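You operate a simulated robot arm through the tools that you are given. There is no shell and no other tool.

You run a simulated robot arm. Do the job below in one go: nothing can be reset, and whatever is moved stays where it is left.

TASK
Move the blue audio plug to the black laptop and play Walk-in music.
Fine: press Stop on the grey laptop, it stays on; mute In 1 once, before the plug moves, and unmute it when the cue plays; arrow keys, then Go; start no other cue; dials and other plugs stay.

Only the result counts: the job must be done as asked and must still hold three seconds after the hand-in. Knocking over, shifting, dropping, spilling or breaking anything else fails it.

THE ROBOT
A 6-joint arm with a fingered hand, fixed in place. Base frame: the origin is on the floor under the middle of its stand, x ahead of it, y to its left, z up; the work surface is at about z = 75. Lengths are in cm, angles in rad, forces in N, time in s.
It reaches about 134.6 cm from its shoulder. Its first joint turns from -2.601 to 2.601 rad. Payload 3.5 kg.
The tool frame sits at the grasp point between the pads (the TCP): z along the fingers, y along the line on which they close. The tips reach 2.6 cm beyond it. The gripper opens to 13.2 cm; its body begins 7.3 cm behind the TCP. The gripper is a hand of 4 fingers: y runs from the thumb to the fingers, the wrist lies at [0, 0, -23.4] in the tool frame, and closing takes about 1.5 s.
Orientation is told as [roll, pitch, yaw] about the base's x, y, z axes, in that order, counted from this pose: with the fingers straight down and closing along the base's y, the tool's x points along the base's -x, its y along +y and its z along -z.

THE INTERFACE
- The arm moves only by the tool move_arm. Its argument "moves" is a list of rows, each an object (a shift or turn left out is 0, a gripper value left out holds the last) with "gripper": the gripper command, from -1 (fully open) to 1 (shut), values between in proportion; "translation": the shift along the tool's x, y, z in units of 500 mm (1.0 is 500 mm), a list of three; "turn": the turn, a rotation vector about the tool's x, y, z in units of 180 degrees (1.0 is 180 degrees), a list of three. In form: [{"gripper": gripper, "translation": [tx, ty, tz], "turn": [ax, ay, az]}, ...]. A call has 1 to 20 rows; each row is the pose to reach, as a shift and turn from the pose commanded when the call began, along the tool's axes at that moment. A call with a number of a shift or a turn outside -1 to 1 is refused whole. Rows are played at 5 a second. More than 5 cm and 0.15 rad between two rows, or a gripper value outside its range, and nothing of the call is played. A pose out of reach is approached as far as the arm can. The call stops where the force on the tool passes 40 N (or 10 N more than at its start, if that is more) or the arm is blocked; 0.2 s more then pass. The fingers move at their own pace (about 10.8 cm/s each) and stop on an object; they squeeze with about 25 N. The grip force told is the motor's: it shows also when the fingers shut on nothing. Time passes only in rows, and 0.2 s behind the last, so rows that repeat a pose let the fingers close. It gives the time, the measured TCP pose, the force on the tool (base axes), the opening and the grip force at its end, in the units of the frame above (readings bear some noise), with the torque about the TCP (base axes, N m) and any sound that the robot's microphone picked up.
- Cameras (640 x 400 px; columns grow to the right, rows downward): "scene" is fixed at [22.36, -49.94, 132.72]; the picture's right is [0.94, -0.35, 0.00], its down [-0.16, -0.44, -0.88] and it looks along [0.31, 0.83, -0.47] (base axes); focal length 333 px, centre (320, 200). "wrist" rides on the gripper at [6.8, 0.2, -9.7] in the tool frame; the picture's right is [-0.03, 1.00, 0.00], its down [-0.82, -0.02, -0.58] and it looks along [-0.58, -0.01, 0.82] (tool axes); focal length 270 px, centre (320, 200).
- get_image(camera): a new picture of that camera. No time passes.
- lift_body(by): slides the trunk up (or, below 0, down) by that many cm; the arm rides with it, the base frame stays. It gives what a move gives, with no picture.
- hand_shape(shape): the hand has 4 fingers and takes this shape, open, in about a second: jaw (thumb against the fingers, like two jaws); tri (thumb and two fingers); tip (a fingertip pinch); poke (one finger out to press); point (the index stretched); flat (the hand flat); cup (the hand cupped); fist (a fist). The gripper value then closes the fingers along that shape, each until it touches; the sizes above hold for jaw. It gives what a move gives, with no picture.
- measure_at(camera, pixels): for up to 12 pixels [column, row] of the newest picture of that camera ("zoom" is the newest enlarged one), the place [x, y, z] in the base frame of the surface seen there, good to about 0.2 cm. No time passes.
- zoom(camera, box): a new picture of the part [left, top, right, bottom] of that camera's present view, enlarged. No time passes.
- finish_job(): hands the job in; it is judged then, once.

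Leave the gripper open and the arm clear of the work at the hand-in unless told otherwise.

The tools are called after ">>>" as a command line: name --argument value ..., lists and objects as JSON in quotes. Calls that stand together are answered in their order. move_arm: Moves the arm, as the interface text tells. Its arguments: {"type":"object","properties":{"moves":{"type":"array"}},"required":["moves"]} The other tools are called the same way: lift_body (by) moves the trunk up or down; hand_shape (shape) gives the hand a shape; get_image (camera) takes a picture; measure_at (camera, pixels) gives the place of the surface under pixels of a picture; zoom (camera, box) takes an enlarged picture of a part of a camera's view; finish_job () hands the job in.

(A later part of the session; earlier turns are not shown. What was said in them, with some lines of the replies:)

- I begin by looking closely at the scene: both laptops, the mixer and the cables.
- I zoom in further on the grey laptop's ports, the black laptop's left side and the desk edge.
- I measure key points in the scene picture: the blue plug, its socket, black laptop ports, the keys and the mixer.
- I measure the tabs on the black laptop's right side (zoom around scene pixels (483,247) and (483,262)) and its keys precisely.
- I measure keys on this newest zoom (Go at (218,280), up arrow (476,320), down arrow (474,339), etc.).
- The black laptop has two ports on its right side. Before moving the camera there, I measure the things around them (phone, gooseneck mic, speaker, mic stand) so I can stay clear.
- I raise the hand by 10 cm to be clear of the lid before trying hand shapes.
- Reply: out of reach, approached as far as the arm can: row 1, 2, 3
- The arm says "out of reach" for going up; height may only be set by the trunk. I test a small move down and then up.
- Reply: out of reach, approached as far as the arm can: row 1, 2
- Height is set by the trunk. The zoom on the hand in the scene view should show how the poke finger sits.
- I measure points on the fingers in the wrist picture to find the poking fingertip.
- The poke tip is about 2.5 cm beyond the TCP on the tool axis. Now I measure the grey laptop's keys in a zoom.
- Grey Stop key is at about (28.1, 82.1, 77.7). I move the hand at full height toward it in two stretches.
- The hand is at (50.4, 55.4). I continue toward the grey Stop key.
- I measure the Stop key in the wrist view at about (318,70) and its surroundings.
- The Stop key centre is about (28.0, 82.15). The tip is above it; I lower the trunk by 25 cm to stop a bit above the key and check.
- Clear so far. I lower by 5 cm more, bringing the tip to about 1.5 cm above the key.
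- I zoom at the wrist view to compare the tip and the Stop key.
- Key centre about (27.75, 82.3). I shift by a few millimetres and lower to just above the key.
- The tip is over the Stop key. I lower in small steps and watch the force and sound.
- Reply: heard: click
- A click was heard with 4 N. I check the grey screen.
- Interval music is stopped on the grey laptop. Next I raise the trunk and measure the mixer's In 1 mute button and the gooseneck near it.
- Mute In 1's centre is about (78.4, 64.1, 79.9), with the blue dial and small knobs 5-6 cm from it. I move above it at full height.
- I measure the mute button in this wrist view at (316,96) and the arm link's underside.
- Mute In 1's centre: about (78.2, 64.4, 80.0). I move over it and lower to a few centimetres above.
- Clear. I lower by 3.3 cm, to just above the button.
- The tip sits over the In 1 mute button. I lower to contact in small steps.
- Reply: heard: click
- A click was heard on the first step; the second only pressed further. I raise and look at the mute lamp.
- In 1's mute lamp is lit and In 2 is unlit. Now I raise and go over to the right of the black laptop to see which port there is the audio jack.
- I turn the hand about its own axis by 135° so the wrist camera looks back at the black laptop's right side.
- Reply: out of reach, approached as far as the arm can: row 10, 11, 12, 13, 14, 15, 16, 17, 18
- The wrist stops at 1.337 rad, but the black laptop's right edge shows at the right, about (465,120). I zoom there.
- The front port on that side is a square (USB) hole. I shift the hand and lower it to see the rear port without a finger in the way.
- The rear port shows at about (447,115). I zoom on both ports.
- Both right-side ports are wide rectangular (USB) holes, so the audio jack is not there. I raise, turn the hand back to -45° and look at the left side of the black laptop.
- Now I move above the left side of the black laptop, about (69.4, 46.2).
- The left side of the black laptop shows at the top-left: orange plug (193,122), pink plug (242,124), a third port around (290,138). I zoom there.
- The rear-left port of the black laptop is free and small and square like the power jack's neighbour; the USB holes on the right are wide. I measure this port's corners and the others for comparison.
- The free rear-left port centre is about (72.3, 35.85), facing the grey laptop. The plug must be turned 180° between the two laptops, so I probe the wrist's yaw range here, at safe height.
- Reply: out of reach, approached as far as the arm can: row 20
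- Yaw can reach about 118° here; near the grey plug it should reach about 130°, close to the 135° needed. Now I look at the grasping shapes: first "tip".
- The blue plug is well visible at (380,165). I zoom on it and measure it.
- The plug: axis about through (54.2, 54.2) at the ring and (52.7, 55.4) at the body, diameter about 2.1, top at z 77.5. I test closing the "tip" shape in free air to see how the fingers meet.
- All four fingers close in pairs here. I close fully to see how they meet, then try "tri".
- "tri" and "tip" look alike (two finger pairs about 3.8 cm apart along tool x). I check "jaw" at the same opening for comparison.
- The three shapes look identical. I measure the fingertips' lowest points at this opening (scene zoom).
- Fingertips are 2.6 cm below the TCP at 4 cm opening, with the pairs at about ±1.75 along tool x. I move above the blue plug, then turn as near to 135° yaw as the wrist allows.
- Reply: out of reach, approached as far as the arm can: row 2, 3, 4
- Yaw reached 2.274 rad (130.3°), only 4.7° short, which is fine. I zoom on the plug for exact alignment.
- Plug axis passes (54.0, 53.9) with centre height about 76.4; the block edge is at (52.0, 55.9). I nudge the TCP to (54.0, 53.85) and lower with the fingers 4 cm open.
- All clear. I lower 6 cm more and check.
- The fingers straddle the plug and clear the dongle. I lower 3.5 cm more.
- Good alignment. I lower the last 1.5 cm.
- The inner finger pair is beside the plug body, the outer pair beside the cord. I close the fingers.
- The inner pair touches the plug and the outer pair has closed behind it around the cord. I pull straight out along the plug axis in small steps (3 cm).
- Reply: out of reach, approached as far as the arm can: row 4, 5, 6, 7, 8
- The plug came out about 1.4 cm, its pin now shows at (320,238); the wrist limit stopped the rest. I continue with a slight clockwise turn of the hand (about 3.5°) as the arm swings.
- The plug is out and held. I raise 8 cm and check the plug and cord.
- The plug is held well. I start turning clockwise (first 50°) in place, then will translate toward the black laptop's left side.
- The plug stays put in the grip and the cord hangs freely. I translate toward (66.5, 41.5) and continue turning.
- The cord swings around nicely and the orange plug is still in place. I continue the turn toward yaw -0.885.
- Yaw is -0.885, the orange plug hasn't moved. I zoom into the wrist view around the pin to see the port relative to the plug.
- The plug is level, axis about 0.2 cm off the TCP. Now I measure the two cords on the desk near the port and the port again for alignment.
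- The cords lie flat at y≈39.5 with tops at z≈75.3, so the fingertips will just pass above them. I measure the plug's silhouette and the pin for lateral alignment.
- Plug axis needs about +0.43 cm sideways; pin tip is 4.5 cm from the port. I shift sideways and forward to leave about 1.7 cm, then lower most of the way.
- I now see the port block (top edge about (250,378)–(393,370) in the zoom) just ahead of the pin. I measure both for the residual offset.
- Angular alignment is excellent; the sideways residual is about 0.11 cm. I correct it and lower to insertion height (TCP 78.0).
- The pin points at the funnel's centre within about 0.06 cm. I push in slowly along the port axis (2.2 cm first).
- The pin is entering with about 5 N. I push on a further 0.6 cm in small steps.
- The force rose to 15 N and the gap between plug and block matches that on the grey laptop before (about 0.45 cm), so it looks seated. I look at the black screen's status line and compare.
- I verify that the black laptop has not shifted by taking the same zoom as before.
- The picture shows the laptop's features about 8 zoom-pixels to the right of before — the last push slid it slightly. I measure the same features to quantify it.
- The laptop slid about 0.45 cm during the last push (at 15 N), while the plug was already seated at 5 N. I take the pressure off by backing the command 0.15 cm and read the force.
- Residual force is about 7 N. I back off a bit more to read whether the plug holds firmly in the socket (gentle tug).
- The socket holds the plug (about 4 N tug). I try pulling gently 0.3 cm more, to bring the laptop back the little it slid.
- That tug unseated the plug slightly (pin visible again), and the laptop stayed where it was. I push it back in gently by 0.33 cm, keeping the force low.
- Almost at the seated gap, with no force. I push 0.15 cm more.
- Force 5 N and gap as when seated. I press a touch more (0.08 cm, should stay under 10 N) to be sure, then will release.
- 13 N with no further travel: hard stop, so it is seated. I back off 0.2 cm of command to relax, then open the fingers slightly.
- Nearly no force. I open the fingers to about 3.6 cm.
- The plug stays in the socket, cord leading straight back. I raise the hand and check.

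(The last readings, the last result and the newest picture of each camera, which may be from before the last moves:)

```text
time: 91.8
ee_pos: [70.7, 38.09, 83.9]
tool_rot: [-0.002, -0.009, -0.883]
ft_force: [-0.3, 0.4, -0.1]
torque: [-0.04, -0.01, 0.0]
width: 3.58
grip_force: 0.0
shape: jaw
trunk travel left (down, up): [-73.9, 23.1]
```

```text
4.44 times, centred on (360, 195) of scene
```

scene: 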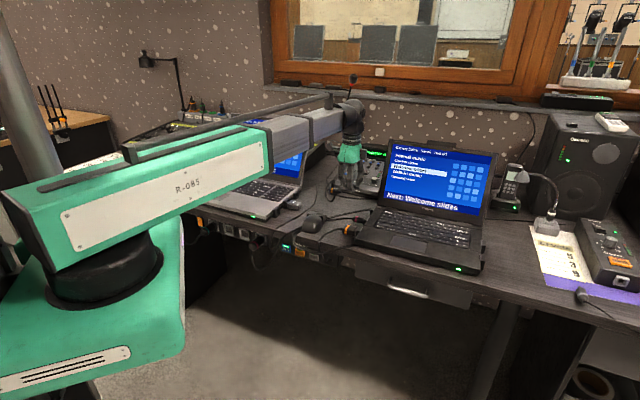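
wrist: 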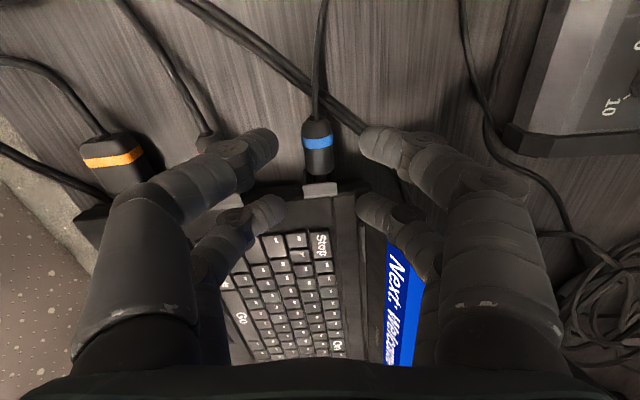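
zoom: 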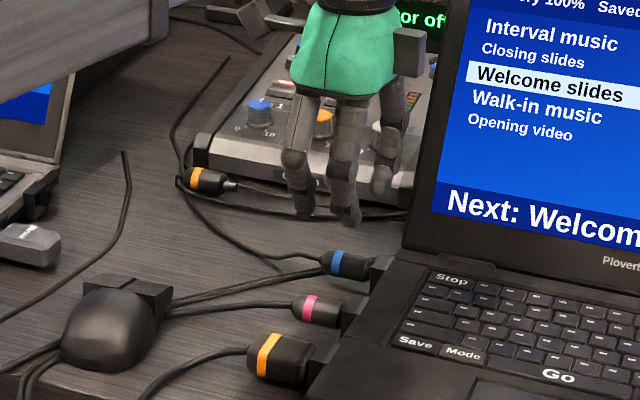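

The blue plug sits in the black laptop's rear-left jack. Next the keys: I raise fully, take the poke shape and turn back to yaw 0.

>>> lift_body --by 23

>>> hand_shape --shape "poke"

>>> move_arm --moves '[{"gripper": -1, "turn": [0, 0, -0.045]}, {"turn": [0, 0, -0.09]}, {"turn": [0, 0, -0.135]}, {"turn": [0, 0, -0.18]}, {"turn": [0, 0, -0.225]}, {"turn": [0, 0, -0.265]}, {"turn": [0, 0, -0.281]}, {"turn": [0, 0, -0.281]}]'

>>> get_image --camera "scene"

```text
time: 94.2
ee_pos: [70.65, 38.22, 107.04]
tool_rot: [0.0, -0.006, -0.882]
ft_force: [-0.1, -0.2, 0.0]
torque: [0.0, -0.02, 0.0]
width: 3.6
grip_force: 0.0
shape: jaw
trunk travel left (down, up): [-96.9, 0.1]
```

```text
time: 95.1
ee_pos: [70.59, 38.18, 107.11]
tool_rot: [-0.002, -0.008, -0.884]
ft_force: [1.0, -0.2, 0.3]
torque: [0.01, -0.03, -0.01]
width: 0.0
grip_force: 0.2
shape: poke
trunk travel left (down, up): [-96.9, 0.1]
```

```text
time: 96.9
ee_pos: [70.79, 38.11, 107.07]
tool_rot: [-0.009, -0.003, 0.002]
ft_force: [-0.6, -0.2, -0.1]
torque: [-0.01, 0.02, 0.01]
width: 0.0
grip_force: 0.0
shape: poke
trunk travel left (down, up): [-96.9, 0.1]
```

```text
taken
```

scene: 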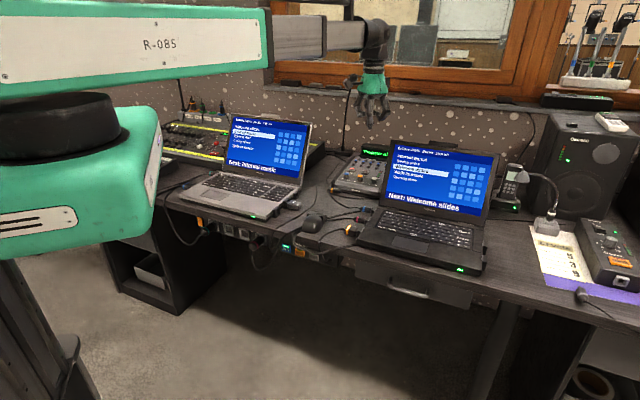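

Now I move above the arrow keys, about (85.8, 8.5).

>>> move_arm --moves '[{"gripper": -1, "translation": [-0.043, -0.085, 0]}, {"translation": [-0.086, -0.17, 0]}, {"translation": [-0.129, -0.254, 0]}, {"translation": [-0.172, -0.339, 0]}, {"translation": [-0.215, -0.423, 0]}, {"translation": [-0.258, -0.508, 0]}, {"translation": [-0.3, -0.592, 0]}, {"translation": [-0.3, -0.592, 0]}]'

>>> get_image --camera "wrist"

>>> zoom --camera "wrist" --box '[240, 20, 400, 120]'

```text
time: 98.7
ee_pos: [85.58, 8.41, 107.08]
tool_rot: [-0.004, -0.004, -0.001]
ft_force: [-0.4, -1.0, 0.3]
torque: [0.03, 0.0, -0.01]
width: 0.0
grip_force: 0.1
shape: poke
trunk travel left (down, up): [-96.9, 0.1]
```

```text
taken
```

wrist: 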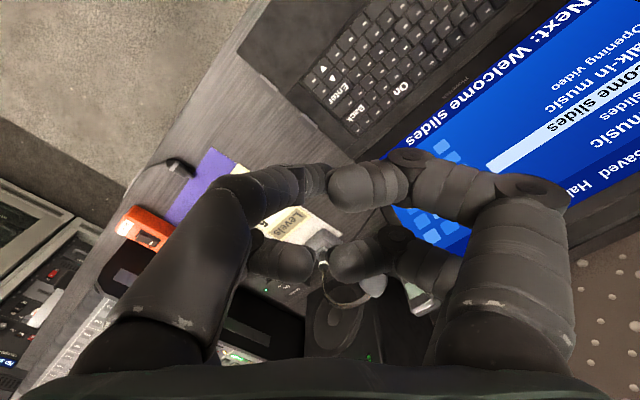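

```text
4.00 times, centred on (320, 70) of wrist
```

zoom: 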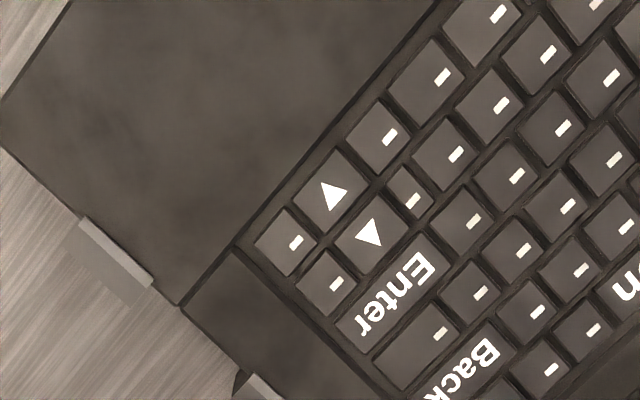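

The front arrow key (zoom (331,193)) is Down; the one behind (371,233) is Up. I measure both.

>>> measure_at --camera "zoom" --pixels '[[331, 193], [340, 165], [300, 200], [325, 225], [360, 180], [371, 233], [285, 242], [375, 137], [333, 284], [345, 205], [320, 185], [410, 190]]'

```text
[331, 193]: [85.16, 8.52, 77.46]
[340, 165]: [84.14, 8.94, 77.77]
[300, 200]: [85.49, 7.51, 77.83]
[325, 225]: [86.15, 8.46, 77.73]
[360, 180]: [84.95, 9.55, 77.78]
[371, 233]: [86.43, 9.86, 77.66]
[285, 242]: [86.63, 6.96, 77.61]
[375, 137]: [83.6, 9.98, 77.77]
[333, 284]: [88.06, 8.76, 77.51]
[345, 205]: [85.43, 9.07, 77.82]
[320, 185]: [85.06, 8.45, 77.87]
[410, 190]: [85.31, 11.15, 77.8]
```

Down key's centre is (85.15, 8.6). I shift by half a centimetre, lower 22 cm and check again.

>>> move_arm --moves '[{"gripper": -1, "translation": [0.0096, 0.002, 0]}, {"translation": [0.0096, 0.002, 0]}]'

>>> lift_body --by -22

>>> get_image --camera "wrist"

>>> zoom --camera "wrist" --box '[250, 60, 410, 200]'

>>> get_image --camera "scene"

```text
time: 99.3
ee_pos: [85.07, 8.59, 107.01]
tool_rot: [-0.009, -0.004, 0.0]
ft_force: [0.2, 0.2, 0.5]
torque: [0.02, 0.0, -0.03]
width: 0.0
grip_force: 0.1
shape: poke
trunk travel left (down, up): [-96.9, 0.1]
```

```text
time: 101.6
ee_pos: [85.12, 8.5, 85.15]
tool_rot: [-0.006, -0.003, 0.001]
ft_force: [0.0, 0.0, -0.1]
torque: [0.03, -0.02, 0.0]
width: 0.01
grip_force: 0.0
shape: poke
trunk travel left (down, up): [-74.9, 22.1]
```

```text
taken
```

wrist: 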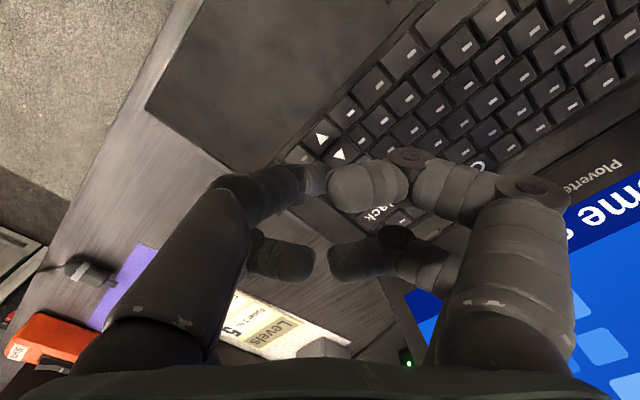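

```text
2.86 times, centred on (330, 130) of wrist
```

zoom: 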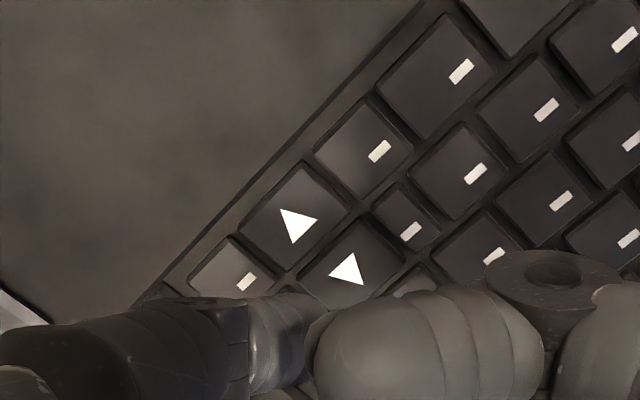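

```text
taken
```

scene: 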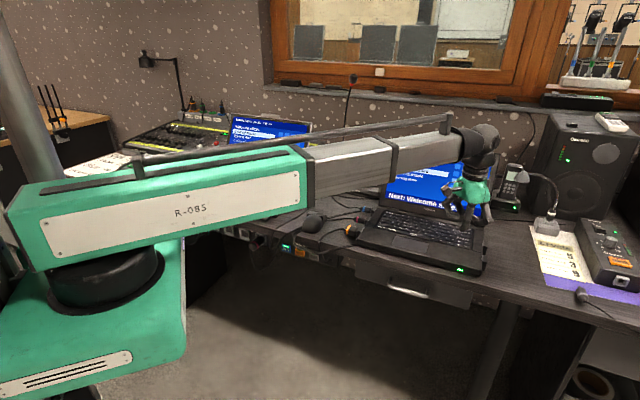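

>>> measure_at --camera "zoom" --pixels '[[293, 215], [300, 175], [340, 207], [285, 258], [250, 228], [350, 255], [320, 340], [300, 330]]'

```text
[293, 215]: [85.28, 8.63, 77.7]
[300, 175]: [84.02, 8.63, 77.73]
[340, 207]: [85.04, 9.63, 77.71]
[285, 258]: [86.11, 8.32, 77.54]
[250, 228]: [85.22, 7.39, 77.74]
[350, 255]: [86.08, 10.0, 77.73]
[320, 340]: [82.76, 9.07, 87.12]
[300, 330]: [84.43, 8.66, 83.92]
```

The tip is centred over the Down key. I lower to just above it (TCP about 80.9), then press in small steps.

>>> lift_body --by -4.2

>>> zoom --camera "wrist" --box '[250, 90, 410, 210]'

>>> zoom --camera "scene" --box '[430, 180, 500, 260]'

```text
time: 102.5
ee_pos: [85.1, 8.54, 80.86]
tool_rot: [-0.005, -0.004, 0.001]
ft_force: [0.2, 0.2, 0.6]
torque: [-0.02, -0.01, 0.0]
width: 0.02
grip_force: 0.0
shape: poke
trunk travel left (down, up): [-70.7, 26.3]
```

```text
3.33 times, centred on (330, 150) of wrist
```

zoom: 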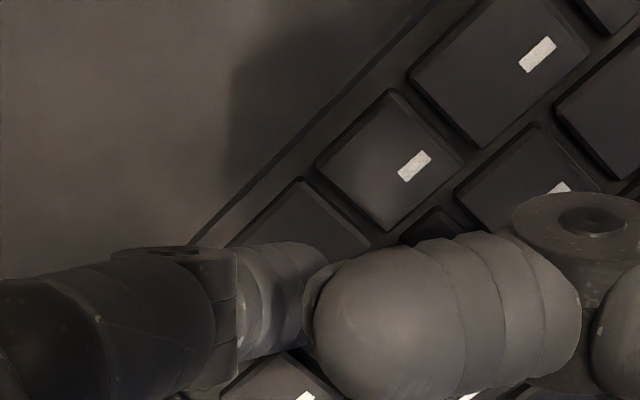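

```text
5.00 times, centred on (465, 220) of scene
```

zoom: 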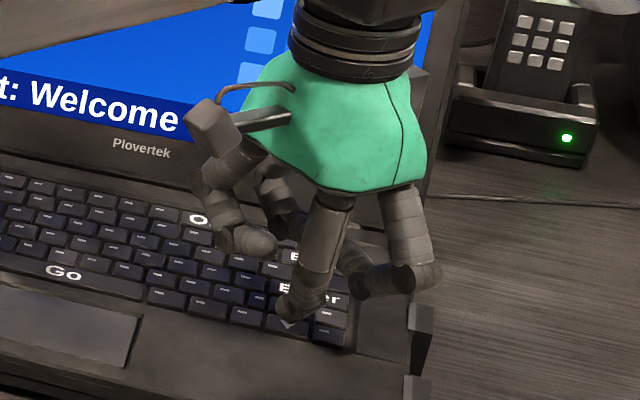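

I nudge the tip 0.15 cm toward the front, away from the Up key, and press down in small steps.

>>> move_arm --moves '[{"gripper": -1, "translation": [0.002, -0.002, 0]}, {"translation": [0.002, -0.002, 0]}]'

>>> lift_body --by -0.35

```text
time: 103.1
ee_pos: [85.11, 8.49, 80.84]
tool_rot: [-0.008, -0.004, 0.0]
ft_force: [0.5, -0.3, 0.1]
torque: [-0.01, 0.0, -0.02]
width: 0.0
grip_force: 0.0
shape: poke
trunk travel left (down, up): [-70.7, 26.3]
```

```text
time: 103.6
ee_pos: [84.82, 8.62, 80.44]
tool_rot: [-0.007, -0.002, 0.001]
ft_force: [-0.3, -0.3, 1.1]
torque: [0.02, -0.01, -0.02]
width: 0.01
grip_force: 0.1
shape: poke
trunk travel left (down, up): [-70.4, 26.6]
heard: click
```

A click was heard. I raise 2 cm and read the black screen.

>>> lift_body --by 4

>>> zoom --camera "scene" --box '[380, 135, 500, 225]'

>>> get_image --camera "wrist"

```text
time: 104.4
ee_pos: [85.07, 8.5, 84.53]
tool_rot: [-0.009, -0.003, 0.0]
ft_force: [-0.1, 0.0, 0.1]
torque: [-0.02, -0.04, 0.01]
width: 0.01
grip_force: 0.1
shape: poke
trunk travel left (down, up): [-74.4, 22.6]
```

```text
4.44 times, centred on (440, 180) of scene
```

zoom: 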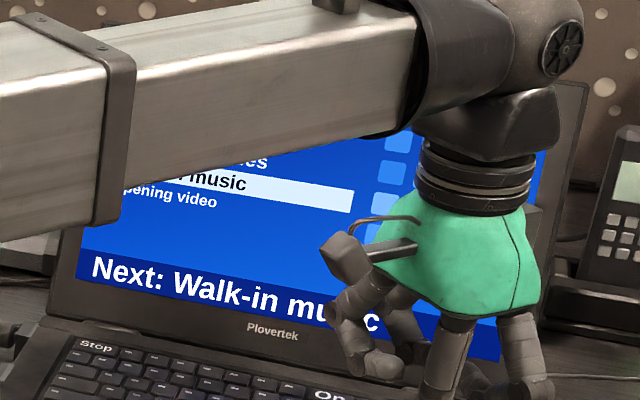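

```text
taken
```

wrist: 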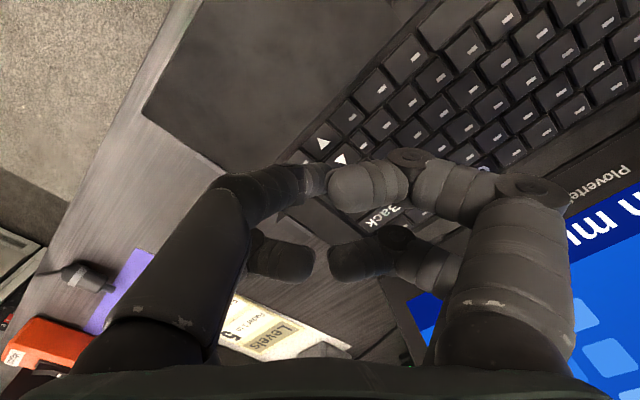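

The screen reads "Next: Walk-in music". Now to the Go bar at about (76.7, 17.2): I move there at this height.

>>> move_arm --moves '[{"gripper": -1, "translation": [0.056, 0.058, 0]}, {"translation": [0.112, 0.116, 0]}, {"translation": [0.167, 0.174, 0]}, {"translation": [0.167, 0.174, 0]}]'

>>> get_image --camera "wrist"

>>> zoom --camera "wrist" --box '[250, 60, 410, 200]'

>>> zoom --camera "scene" --box '[375, 130, 495, 255]'

```text
time: 105.4
ee_pos: [76.87, 17.2, 84.5]
tool_rot: [-0.007, -0.003, -0.001]
ft_force: [0.2, 0.2, -1.3]
torque: [0.02, 0.01, 0.0]
width: 0.0
grip_force: 0.1
shape: poke
trunk travel left (down, up): [-74.4, 22.6]
```

```text
taken
```

wrist: 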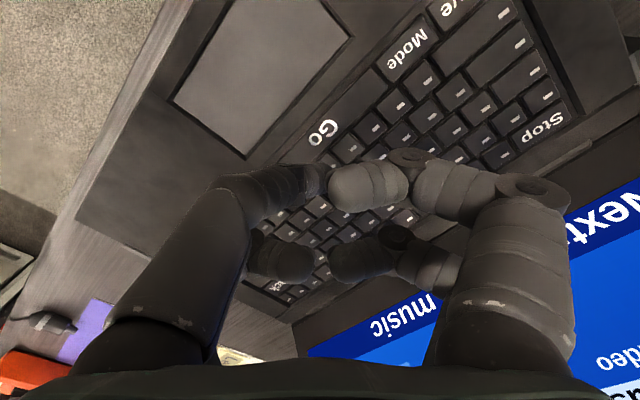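

```text
2.86 times, centred on (330, 130) of wrist
```

zoom: 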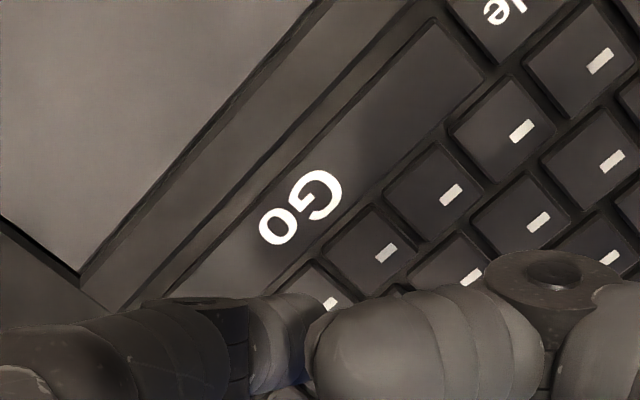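

```text
3.20 times, centred on (435, 192) of scene
```

zoom: 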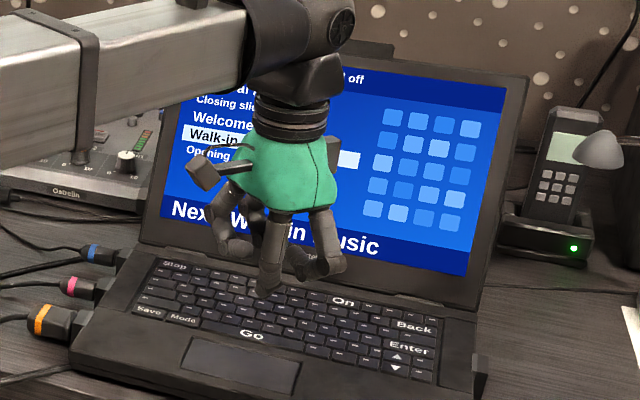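

Walk-in is highlighted. I measure the Go bar in the wrist zoom (text at about (300,207)).

>>> measure_at --camera "zoom" --pixels '[[300, 207], [320, 235], [280, 180], [395, 100], [200, 290], [430, 60], [360, 140], [335, 190], [345, 250], [255, 225]]'

```text
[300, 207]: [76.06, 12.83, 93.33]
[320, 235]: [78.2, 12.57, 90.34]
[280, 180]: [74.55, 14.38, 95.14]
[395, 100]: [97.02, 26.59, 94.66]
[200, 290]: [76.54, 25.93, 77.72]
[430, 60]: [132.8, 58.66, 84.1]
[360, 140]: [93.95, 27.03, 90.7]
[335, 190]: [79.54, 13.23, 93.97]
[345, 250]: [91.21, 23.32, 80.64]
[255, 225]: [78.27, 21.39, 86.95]
```

Those pixels referred to the scene zoom; I retake the wrist zoom and measure there.

>>> zoom --camera "wrist" --box '[250, 60, 410, 200]'

>>> measure_at --camera "zoom" --pixels '[[300, 207], [330, 222], [265, 190], [420, 70], [250, 240], [430, 30], [360, 140], [280, 260], [210, 265], [300, 160]]'

```text
2.86 times, centred on (330, 130) of wrist
```

zoom: 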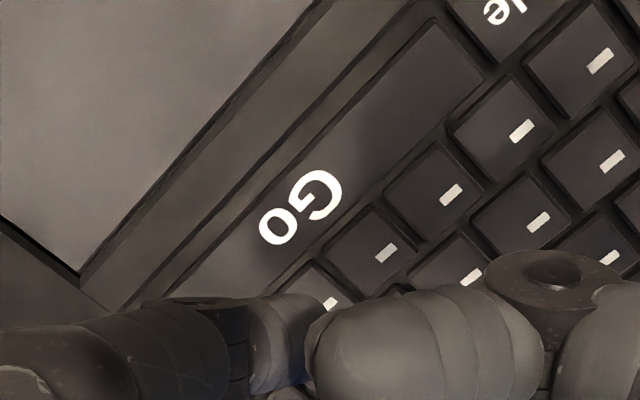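

```text
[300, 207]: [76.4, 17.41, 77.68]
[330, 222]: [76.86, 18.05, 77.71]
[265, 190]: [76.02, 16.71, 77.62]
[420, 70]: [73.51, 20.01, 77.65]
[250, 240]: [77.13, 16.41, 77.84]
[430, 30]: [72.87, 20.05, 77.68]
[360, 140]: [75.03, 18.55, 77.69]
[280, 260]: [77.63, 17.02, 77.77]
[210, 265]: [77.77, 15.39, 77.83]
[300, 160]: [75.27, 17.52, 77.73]
```

Go bar's centre is about (76.45, 17.4). I adjust, lower to just above and press.

>>> move_arm --moves '[{"gripper": -1, "translation": [0.007, 0.003, 0]}, {"translation": [0.007, 0.003, 0]}]'

>>> lift_body --by -3.6

>>> zoom --camera "wrist" --box '[250, 90, 410, 210]'

>>> zoom --camera "scene" --box '[385, 170, 455, 260]'

```text
time: 106.0
ee_pos: [76.44, 17.3, 84.41]
tool_rot: [-0.007, -0.003, 0.001]
ft_force: [-0.3, 0.7, 0.6]
torque: [0.02, -0.06, -0.01]
width: 0.01
grip_force: 0.0
shape: poke
trunk travel left (down, up): [-74.4, 22.6]
```

```text
time: 106.8
ee_pos: [76.43, 17.34, 80.85]
tool_rot: [-0.006, -0.003, 0.0]
ft_force: [-0.3, 0.9, -0.7]
torque: [0.01, 0.02, 0.01]
width: 0.0
grip_force: 0.1
shape: poke
trunk travel left (down, up): [-70.8, 26.2]
```

```text
3.33 times, centred on (330, 150) of wrist
```

zoom: 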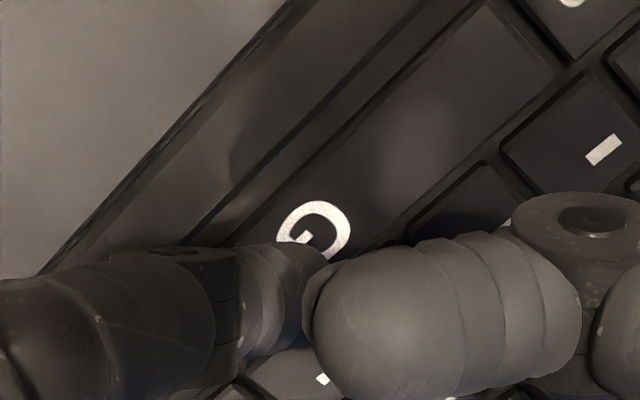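

```text
4.44 times, centred on (420, 215) of scene
```

zoom: 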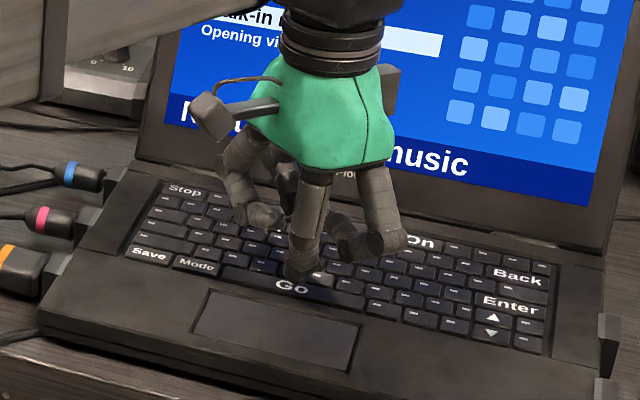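

The tip is right above the Go bar. I press.

>>> lift_body --by -0.35

```text
time: 107.4
ee_pos: [76.5, 17.47, 80.53]
tool_rot: [-0.006, -0.004, 0.0]
ft_force: [0.1, 0.6, 0.4]
torque: [-0.01, 0.01, 0.0]
width: 0.01
grip_force: 0.0
shape: poke
trunk travel left (down, up): [-70.4, 26.6]
heard: click
```

A click was heard. I raise and read the screen.

>>> lift_body --by 12

>>> zoom --camera "scene" --box '[375, 130, 495, 255]'

>>> get_image --camera "scene"

```text
time: 108.9
ee_pos: [76.56, 17.44, 92.66]
tool_rot: [-0.007, -0.003, 0.0]
ft_force: [0.9, -0.2, 0.8]
torque: [-0.02, -0.02, 0.02]
width: 0.01
grip_force: 0.0
shape: poke
trunk travel left (down, up): [-82.4, 14.6]
```

```text
3.20 times, centred on (435, 192) of scene
```

zoom: 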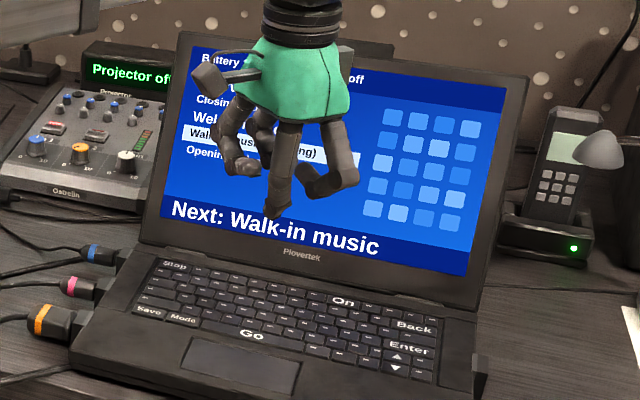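

```text
taken
```

scene: 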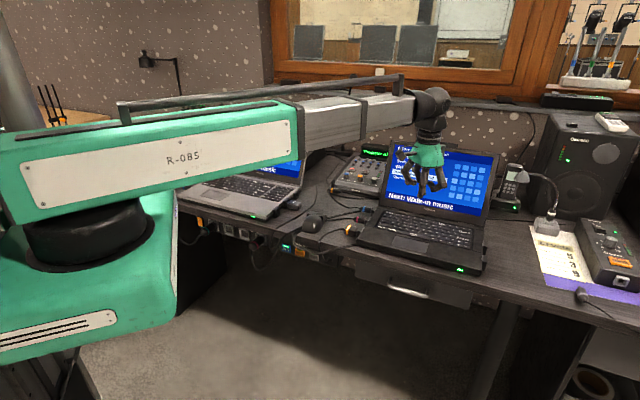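

Walk-in music is playing. Now I go to the mixer to unmute In 1: raise and move above (78.3, 64.5).

>>> lift_body --by 14.4

>>> move_arm --moves '[{"gripper": -1, "translation": [-0.003, 0.09, 0]}, {"translation": [-0.007, 0.18, 0]}, {"translation": [-0.01, 0.27, 0]}, {"translation": [-0.014, 0.36, 0]}, {"translation": [-0.017, 0.45, 0]}, {"translation": [-0.02, 0.54, 0]}, {"translation": [-0.024, 0.63, 0]}, {"translation": [-0.027, 0.72, 0]}, {"translation": [-0.03, 0.81, 0]}, {"translation": [-0.034, 0.9, 0]}, {"translation": [-0.035, 0.941, 0]}, {"translation": [-0.035, 0.941, 0]}]'

>>> get_image --camera "wrist"

>>> zoom --camera "wrist" --box '[200, 20, 420, 170]'

>>> zoom --camera "scene" --box '[375, 130, 495, 255]'

```text
time: 110.6
ee_pos: [76.34, 17.27, 106.96]
tool_rot: [-0.006, -0.004, 0.001]
ft_force: [1.3, 0.4, 0.8]
torque: [-0.02, 0.0, 0.0]
width: 0.0
grip_force: 0.1
shape: poke
trunk travel left (down, up): [-96.8, 0.2]
```

```text
time: 113.2
ee_pos: [78.18, 64.6, 106.9]
tool_rot: [-0.005, -0.005, 0.001]
ft_force: [0.1, 0.3, 0.1]
torque: [-0.03, 0.02, -0.02]
width: 0.01
grip_force: 0.0
shape: poke
out of reach, approached as far as the arm can: row 10, 11, 12
trunk travel left (down, up): [-96.8, 0.2]
```

```text
taken
```

wrist: 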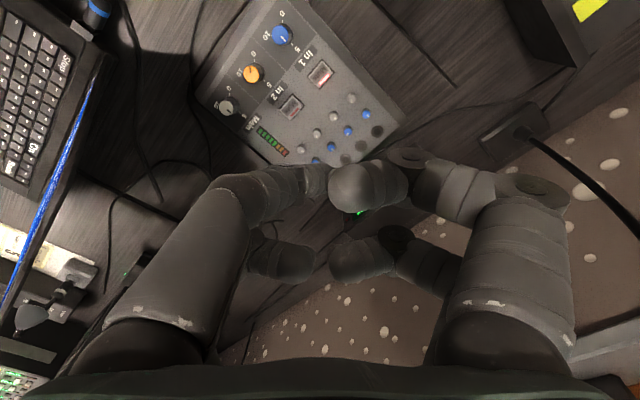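

```text
2.67 times, centred on (310, 95) of wrist
```

zoom: 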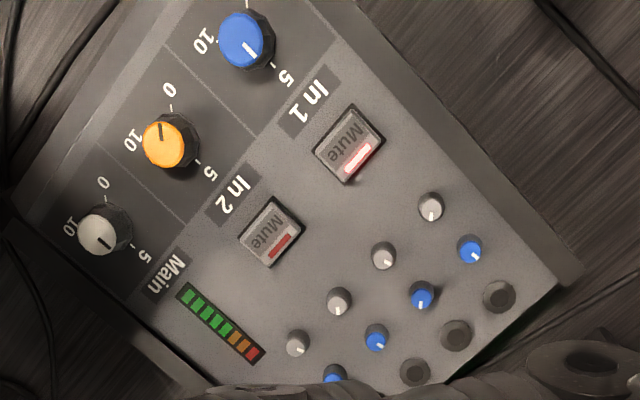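

```text
3.20 times, centred on (435, 192) of scene
```

zoom: 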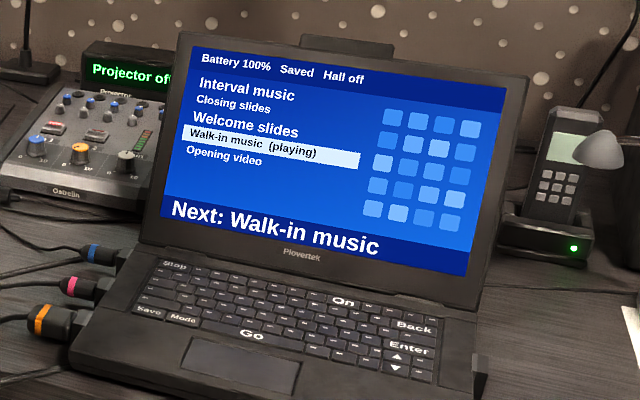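

"Walk-in music (playing)" is shown. I measure the In 1 mute button in the wrist picture at (321,74).

>>> measure_at --camera "wrist" --pixels '[[321, 74], [317, 78], [325, 70], [314, 70], [327, 78], [281, 34], [289, 106]]'

```text
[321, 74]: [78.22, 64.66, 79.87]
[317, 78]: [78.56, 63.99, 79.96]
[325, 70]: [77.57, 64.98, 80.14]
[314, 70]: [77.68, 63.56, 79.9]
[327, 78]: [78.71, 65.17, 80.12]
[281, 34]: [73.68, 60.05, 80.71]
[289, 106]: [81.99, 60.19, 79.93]
```

The tip is right above the button, as before. I lower to just above it.

>>> lift_body --by -23.3

>>> zoom --camera "wrist" --box '[220, 80, 420, 220]'

>>> zoom --camera "scene" --box '[300, 110, 400, 210]'

```text
time: 115.6
ee_pos: [78.15, 64.43, 83.67]
tool_rot: [-0.005, -0.003, 0.0]
ft_force: [0.2, -0.5, -1.0]
torque: [0.01, 0.03, 0.01]
width: 0.02
grip_force: 0.1
shape: poke
trunk travel left (down, up): [-73.5, 23.5]
```

```text
2.86 times, centred on (320, 150) of wrist
```

zoom: 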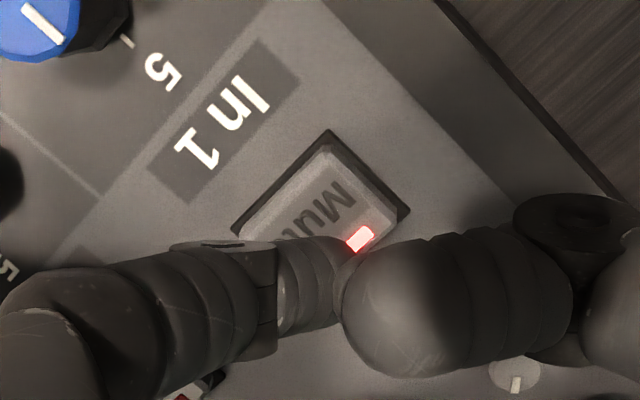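

```text
4.00 times, centred on (350, 160) of scene
```

zoom: 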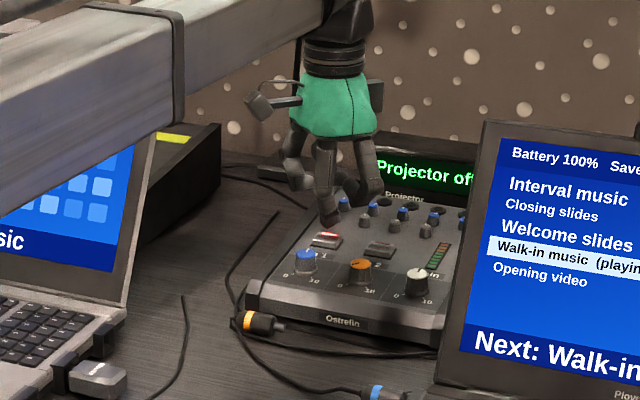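

Same picture as at the first press. I press once (0.9 cm down).

>>> lift_body --by -0.9

```text
time: 116.2
ee_pos: [78.2, 64.47, 82.75]
tool_rot: [-0.004, -0.004, 0.001]
ft_force: [0.6, -0.2, 1.5]
torque: [-0.01, -0.01, -0.05]
width: 0.02
grip_force: 0.0
shape: poke
trunk travel left (down, up): [-72.6, 24.4]
heard: click
```

One click heard. I raise straight up and check the lamp and the meter.

>>> lift_body --by 9.7

>>> zoom --camera "wrist" --box '[200, 20, 420, 170]'

>>> zoom --camera "scene" --box '[325, 140, 395, 200]'

```text
time: 117.5
ee_pos: [78.23, 64.57, 92.44]
tool_rot: [-0.008, -0.003, -0.001]
ft_force: [-0.2, 0.7, 0.1]
torque: [0.0, 0.03, 0.03]
width: 0.0
grip_force: 0.0
shape: poke
trunk travel left (down, up): [-82.3, 14.7]
```

```text
2.67 times, centred on (310, 95) of wrist
```

zoom: 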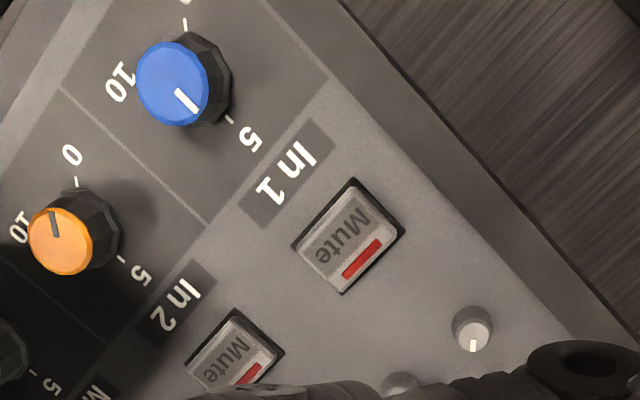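

```text
6.67 times, centred on (360, 170) of scene
```

zoom: 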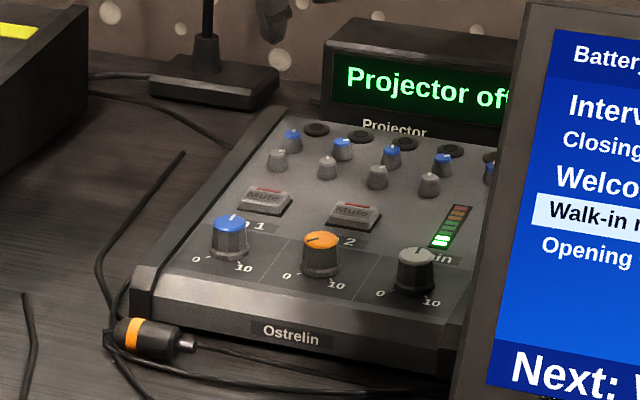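

In 1 is unmuted (lamp off) and the mixer's meter shows green again: the signal runs. I verify the grey laptop and the rest of the desk.

>>> lift_body --by 14.4

>>> zoom --camera "scene" --box '[195, 155, 305, 225]'

>>> zoom --camera "scene" --box '[250, 170, 410, 270]'

>>> zoom --camera "scene" --box '[200, 100, 320, 220]'

```text
time: 119.2
ee_pos: [78.18, 64.54, 106.83]
tool_rot: [-0.007, -0.003, 0.001]
ft_force: [-0.2, -0.6, 0.0]
torque: [0.01, 0.01, 0.0]
width: 0.02
grip_force: 0.0
shape: poke
trunk travel left (down, up): [-96.7, 0.3]
```

```text
5.71 times, centred on (250, 190) of scene
```

zoom: 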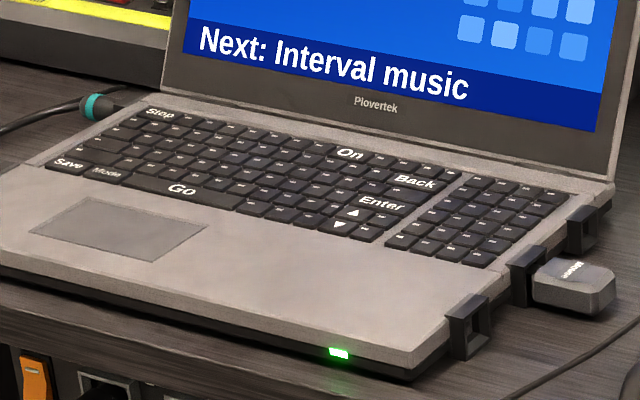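

```text
4.00 times, centred on (330, 220) of scene
```

zoom: 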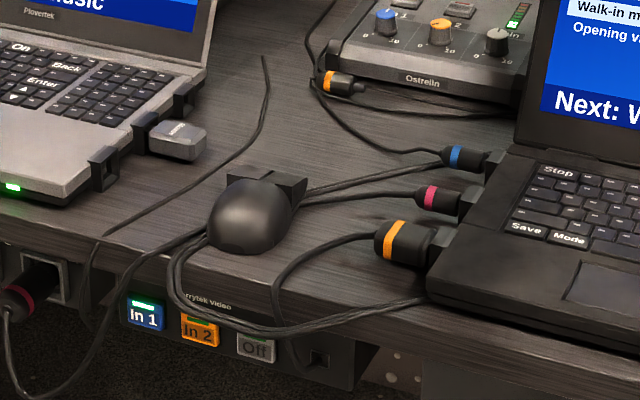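

```text
3.33 times, centred on (260, 160) of scene
```

zoom: 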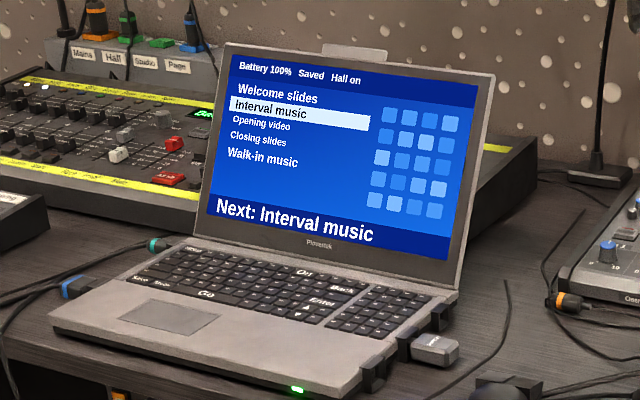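

Grey is on, stopped and unmoved; the dongle, video, power and orange plugs are in place. I open the hand and move the arm off the desk.

>>> hand_shape --shape "jaw"

>>> move_arm --moves '[{"gripper": -1, "translation": [0.035, -0.085, 0]}, {"translation": [0.07, -0.17, 0]}, {"translation": [0.105, -0.255, 0]}, {"translation": [0.14, -0.34, 0]}, {"translation": [0.175, -0.425, 0]}, {"translation": [0.21, -0.51, 0]}, {"translation": [0.23, -0.595, 0]}, {"translation": [0.23, -0.595, 0]}]'

>>> move_arm --moves '[{"gripper": -1, "translation": [0.035, -0.085, 0]}, {"translation": [0.07, -0.17, 0]}, {"translation": [0.105, -0.255, 0]}, {"translation": [0.14, -0.34, 0]}, {"translation": [0.175, -0.425, 0]}, {"translation": [0.21, -0.51, 0]}, {"translation": [0.23, -0.595, 0]}, {"translation": [0.23, -0.595, 0]}]'

>>> get_image --camera "scene"

>>> get_image --camera "wrist"

```text
time: 120.1
ee_pos: [78.22, 64.48, 106.92]
tool_rot: [-0.006, -0.003, -0.001]
ft_force: [-0.5, -0.2, 0.0]
torque: [0.01, 0.02, 0.0]
width: 13.18
grip_force: 0.0
shape: jaw
trunk travel left (down, up): [-96.7, 0.3]
```

```text
time: 121.9
ee_pos: [66.79, 34.7, 106.77]
tool_rot: [-0.006, -0.004, 0.0]
ft_force: [-0.1, 0.7, -0.3]
torque: [-0.01, 0.0, 0.01]
width: 13.17
grip_force: 0.1
shape: jaw
trunk travel left (down, up): [-96.7, 0.3]
```

```text
time: 123.7
ee_pos: [54.98, 4.94, 106.75]
tool_rot: [-0.005, -0.003, 0.0]
ft_force: [-0.5, 0.0, 0.6]
torque: [0.04, -0.01, 0.01]
width: 13.18
grip_force: 0.2
shape: jaw
out of reach, approached as far as the arm can: row 3, 4, 5, 6, 7, 8
trunk travel left (down, up): [-96.7, 0.3]
```

```text
taken
```

scene: 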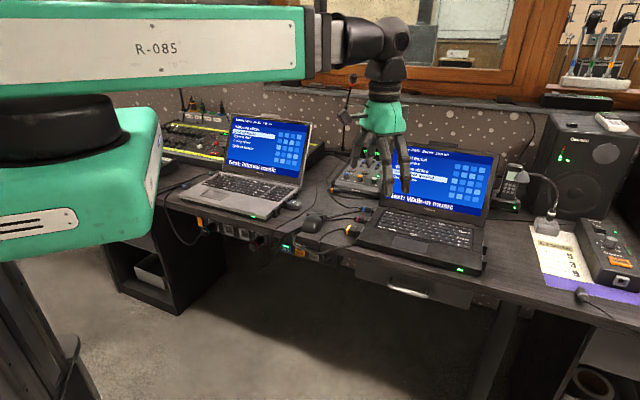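

```text
taken
```

wrist: 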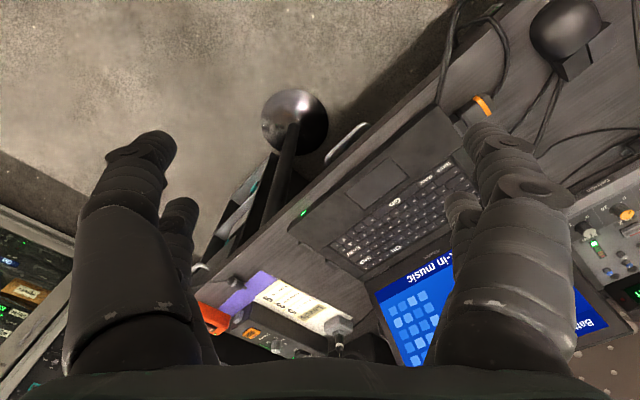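

The arm is clear of the desk, gripper open. A last check of the mixer's mute and meter, and the screen, before handing in.

>>> zoom --camera "wrist" --box '[440, 60, 640, 300]'

>>> zoom --camera "scene" --box '[325, 140, 500, 270]'

```text
1.67 times, centred on (540, 180) of wrist
```

zoom: 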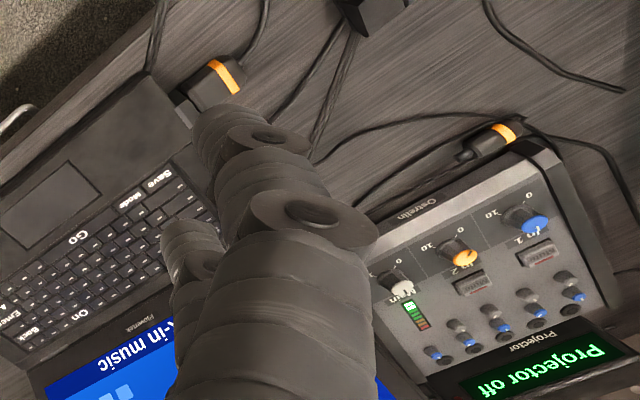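

```text
3.08 times, centred on (412, 205) of scene
```

zoom: 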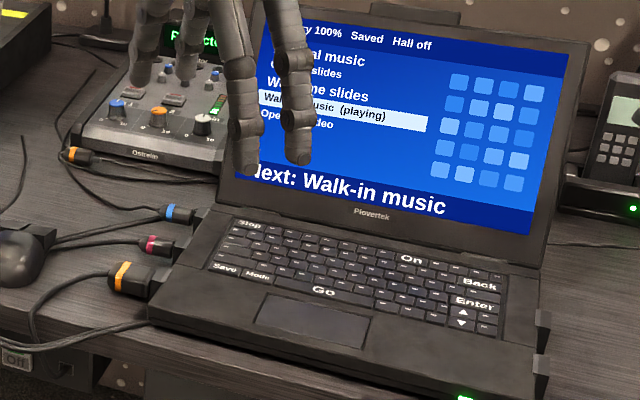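

Walk-in music is playing on the black laptop, the blue plug is in its jack, both mute lamps are off and the meter is green. The grey laptop is on and stopped. I hand the job in.

>>> finish_job

```text
The job is handed in.
```

The blue audio plug is now in the black laptop's rear-left jack, and "Walk-in music (playing)" is on its screen. I handed the job in with the gripper open and the arm clear of the desk. I don't know yet how it was judged.

- **Grey laptop:** I pressed Stop once. It is still on, and Interval music is stopped.
- **In 1:** I muted it once before the plug moved and unmuted it once the cue was playing. The mixer's meter is green again.
- **Cue:** one press of Down took the selection from Welcome slides to Walk-in music, then I pressed Go. No other cue was started.
- **Dials and other plugs:** the dials and the other plugs are as they were.

**Black laptop shifted:** it slid about 0.5 cm while I was pushing the plug in. I tried to draw it back by tugging the plug, but that unseated the plug a little, so I pushed it home again and left the laptop where it was. I did not nudge it back from the other side, because that could have disturbed the plug.
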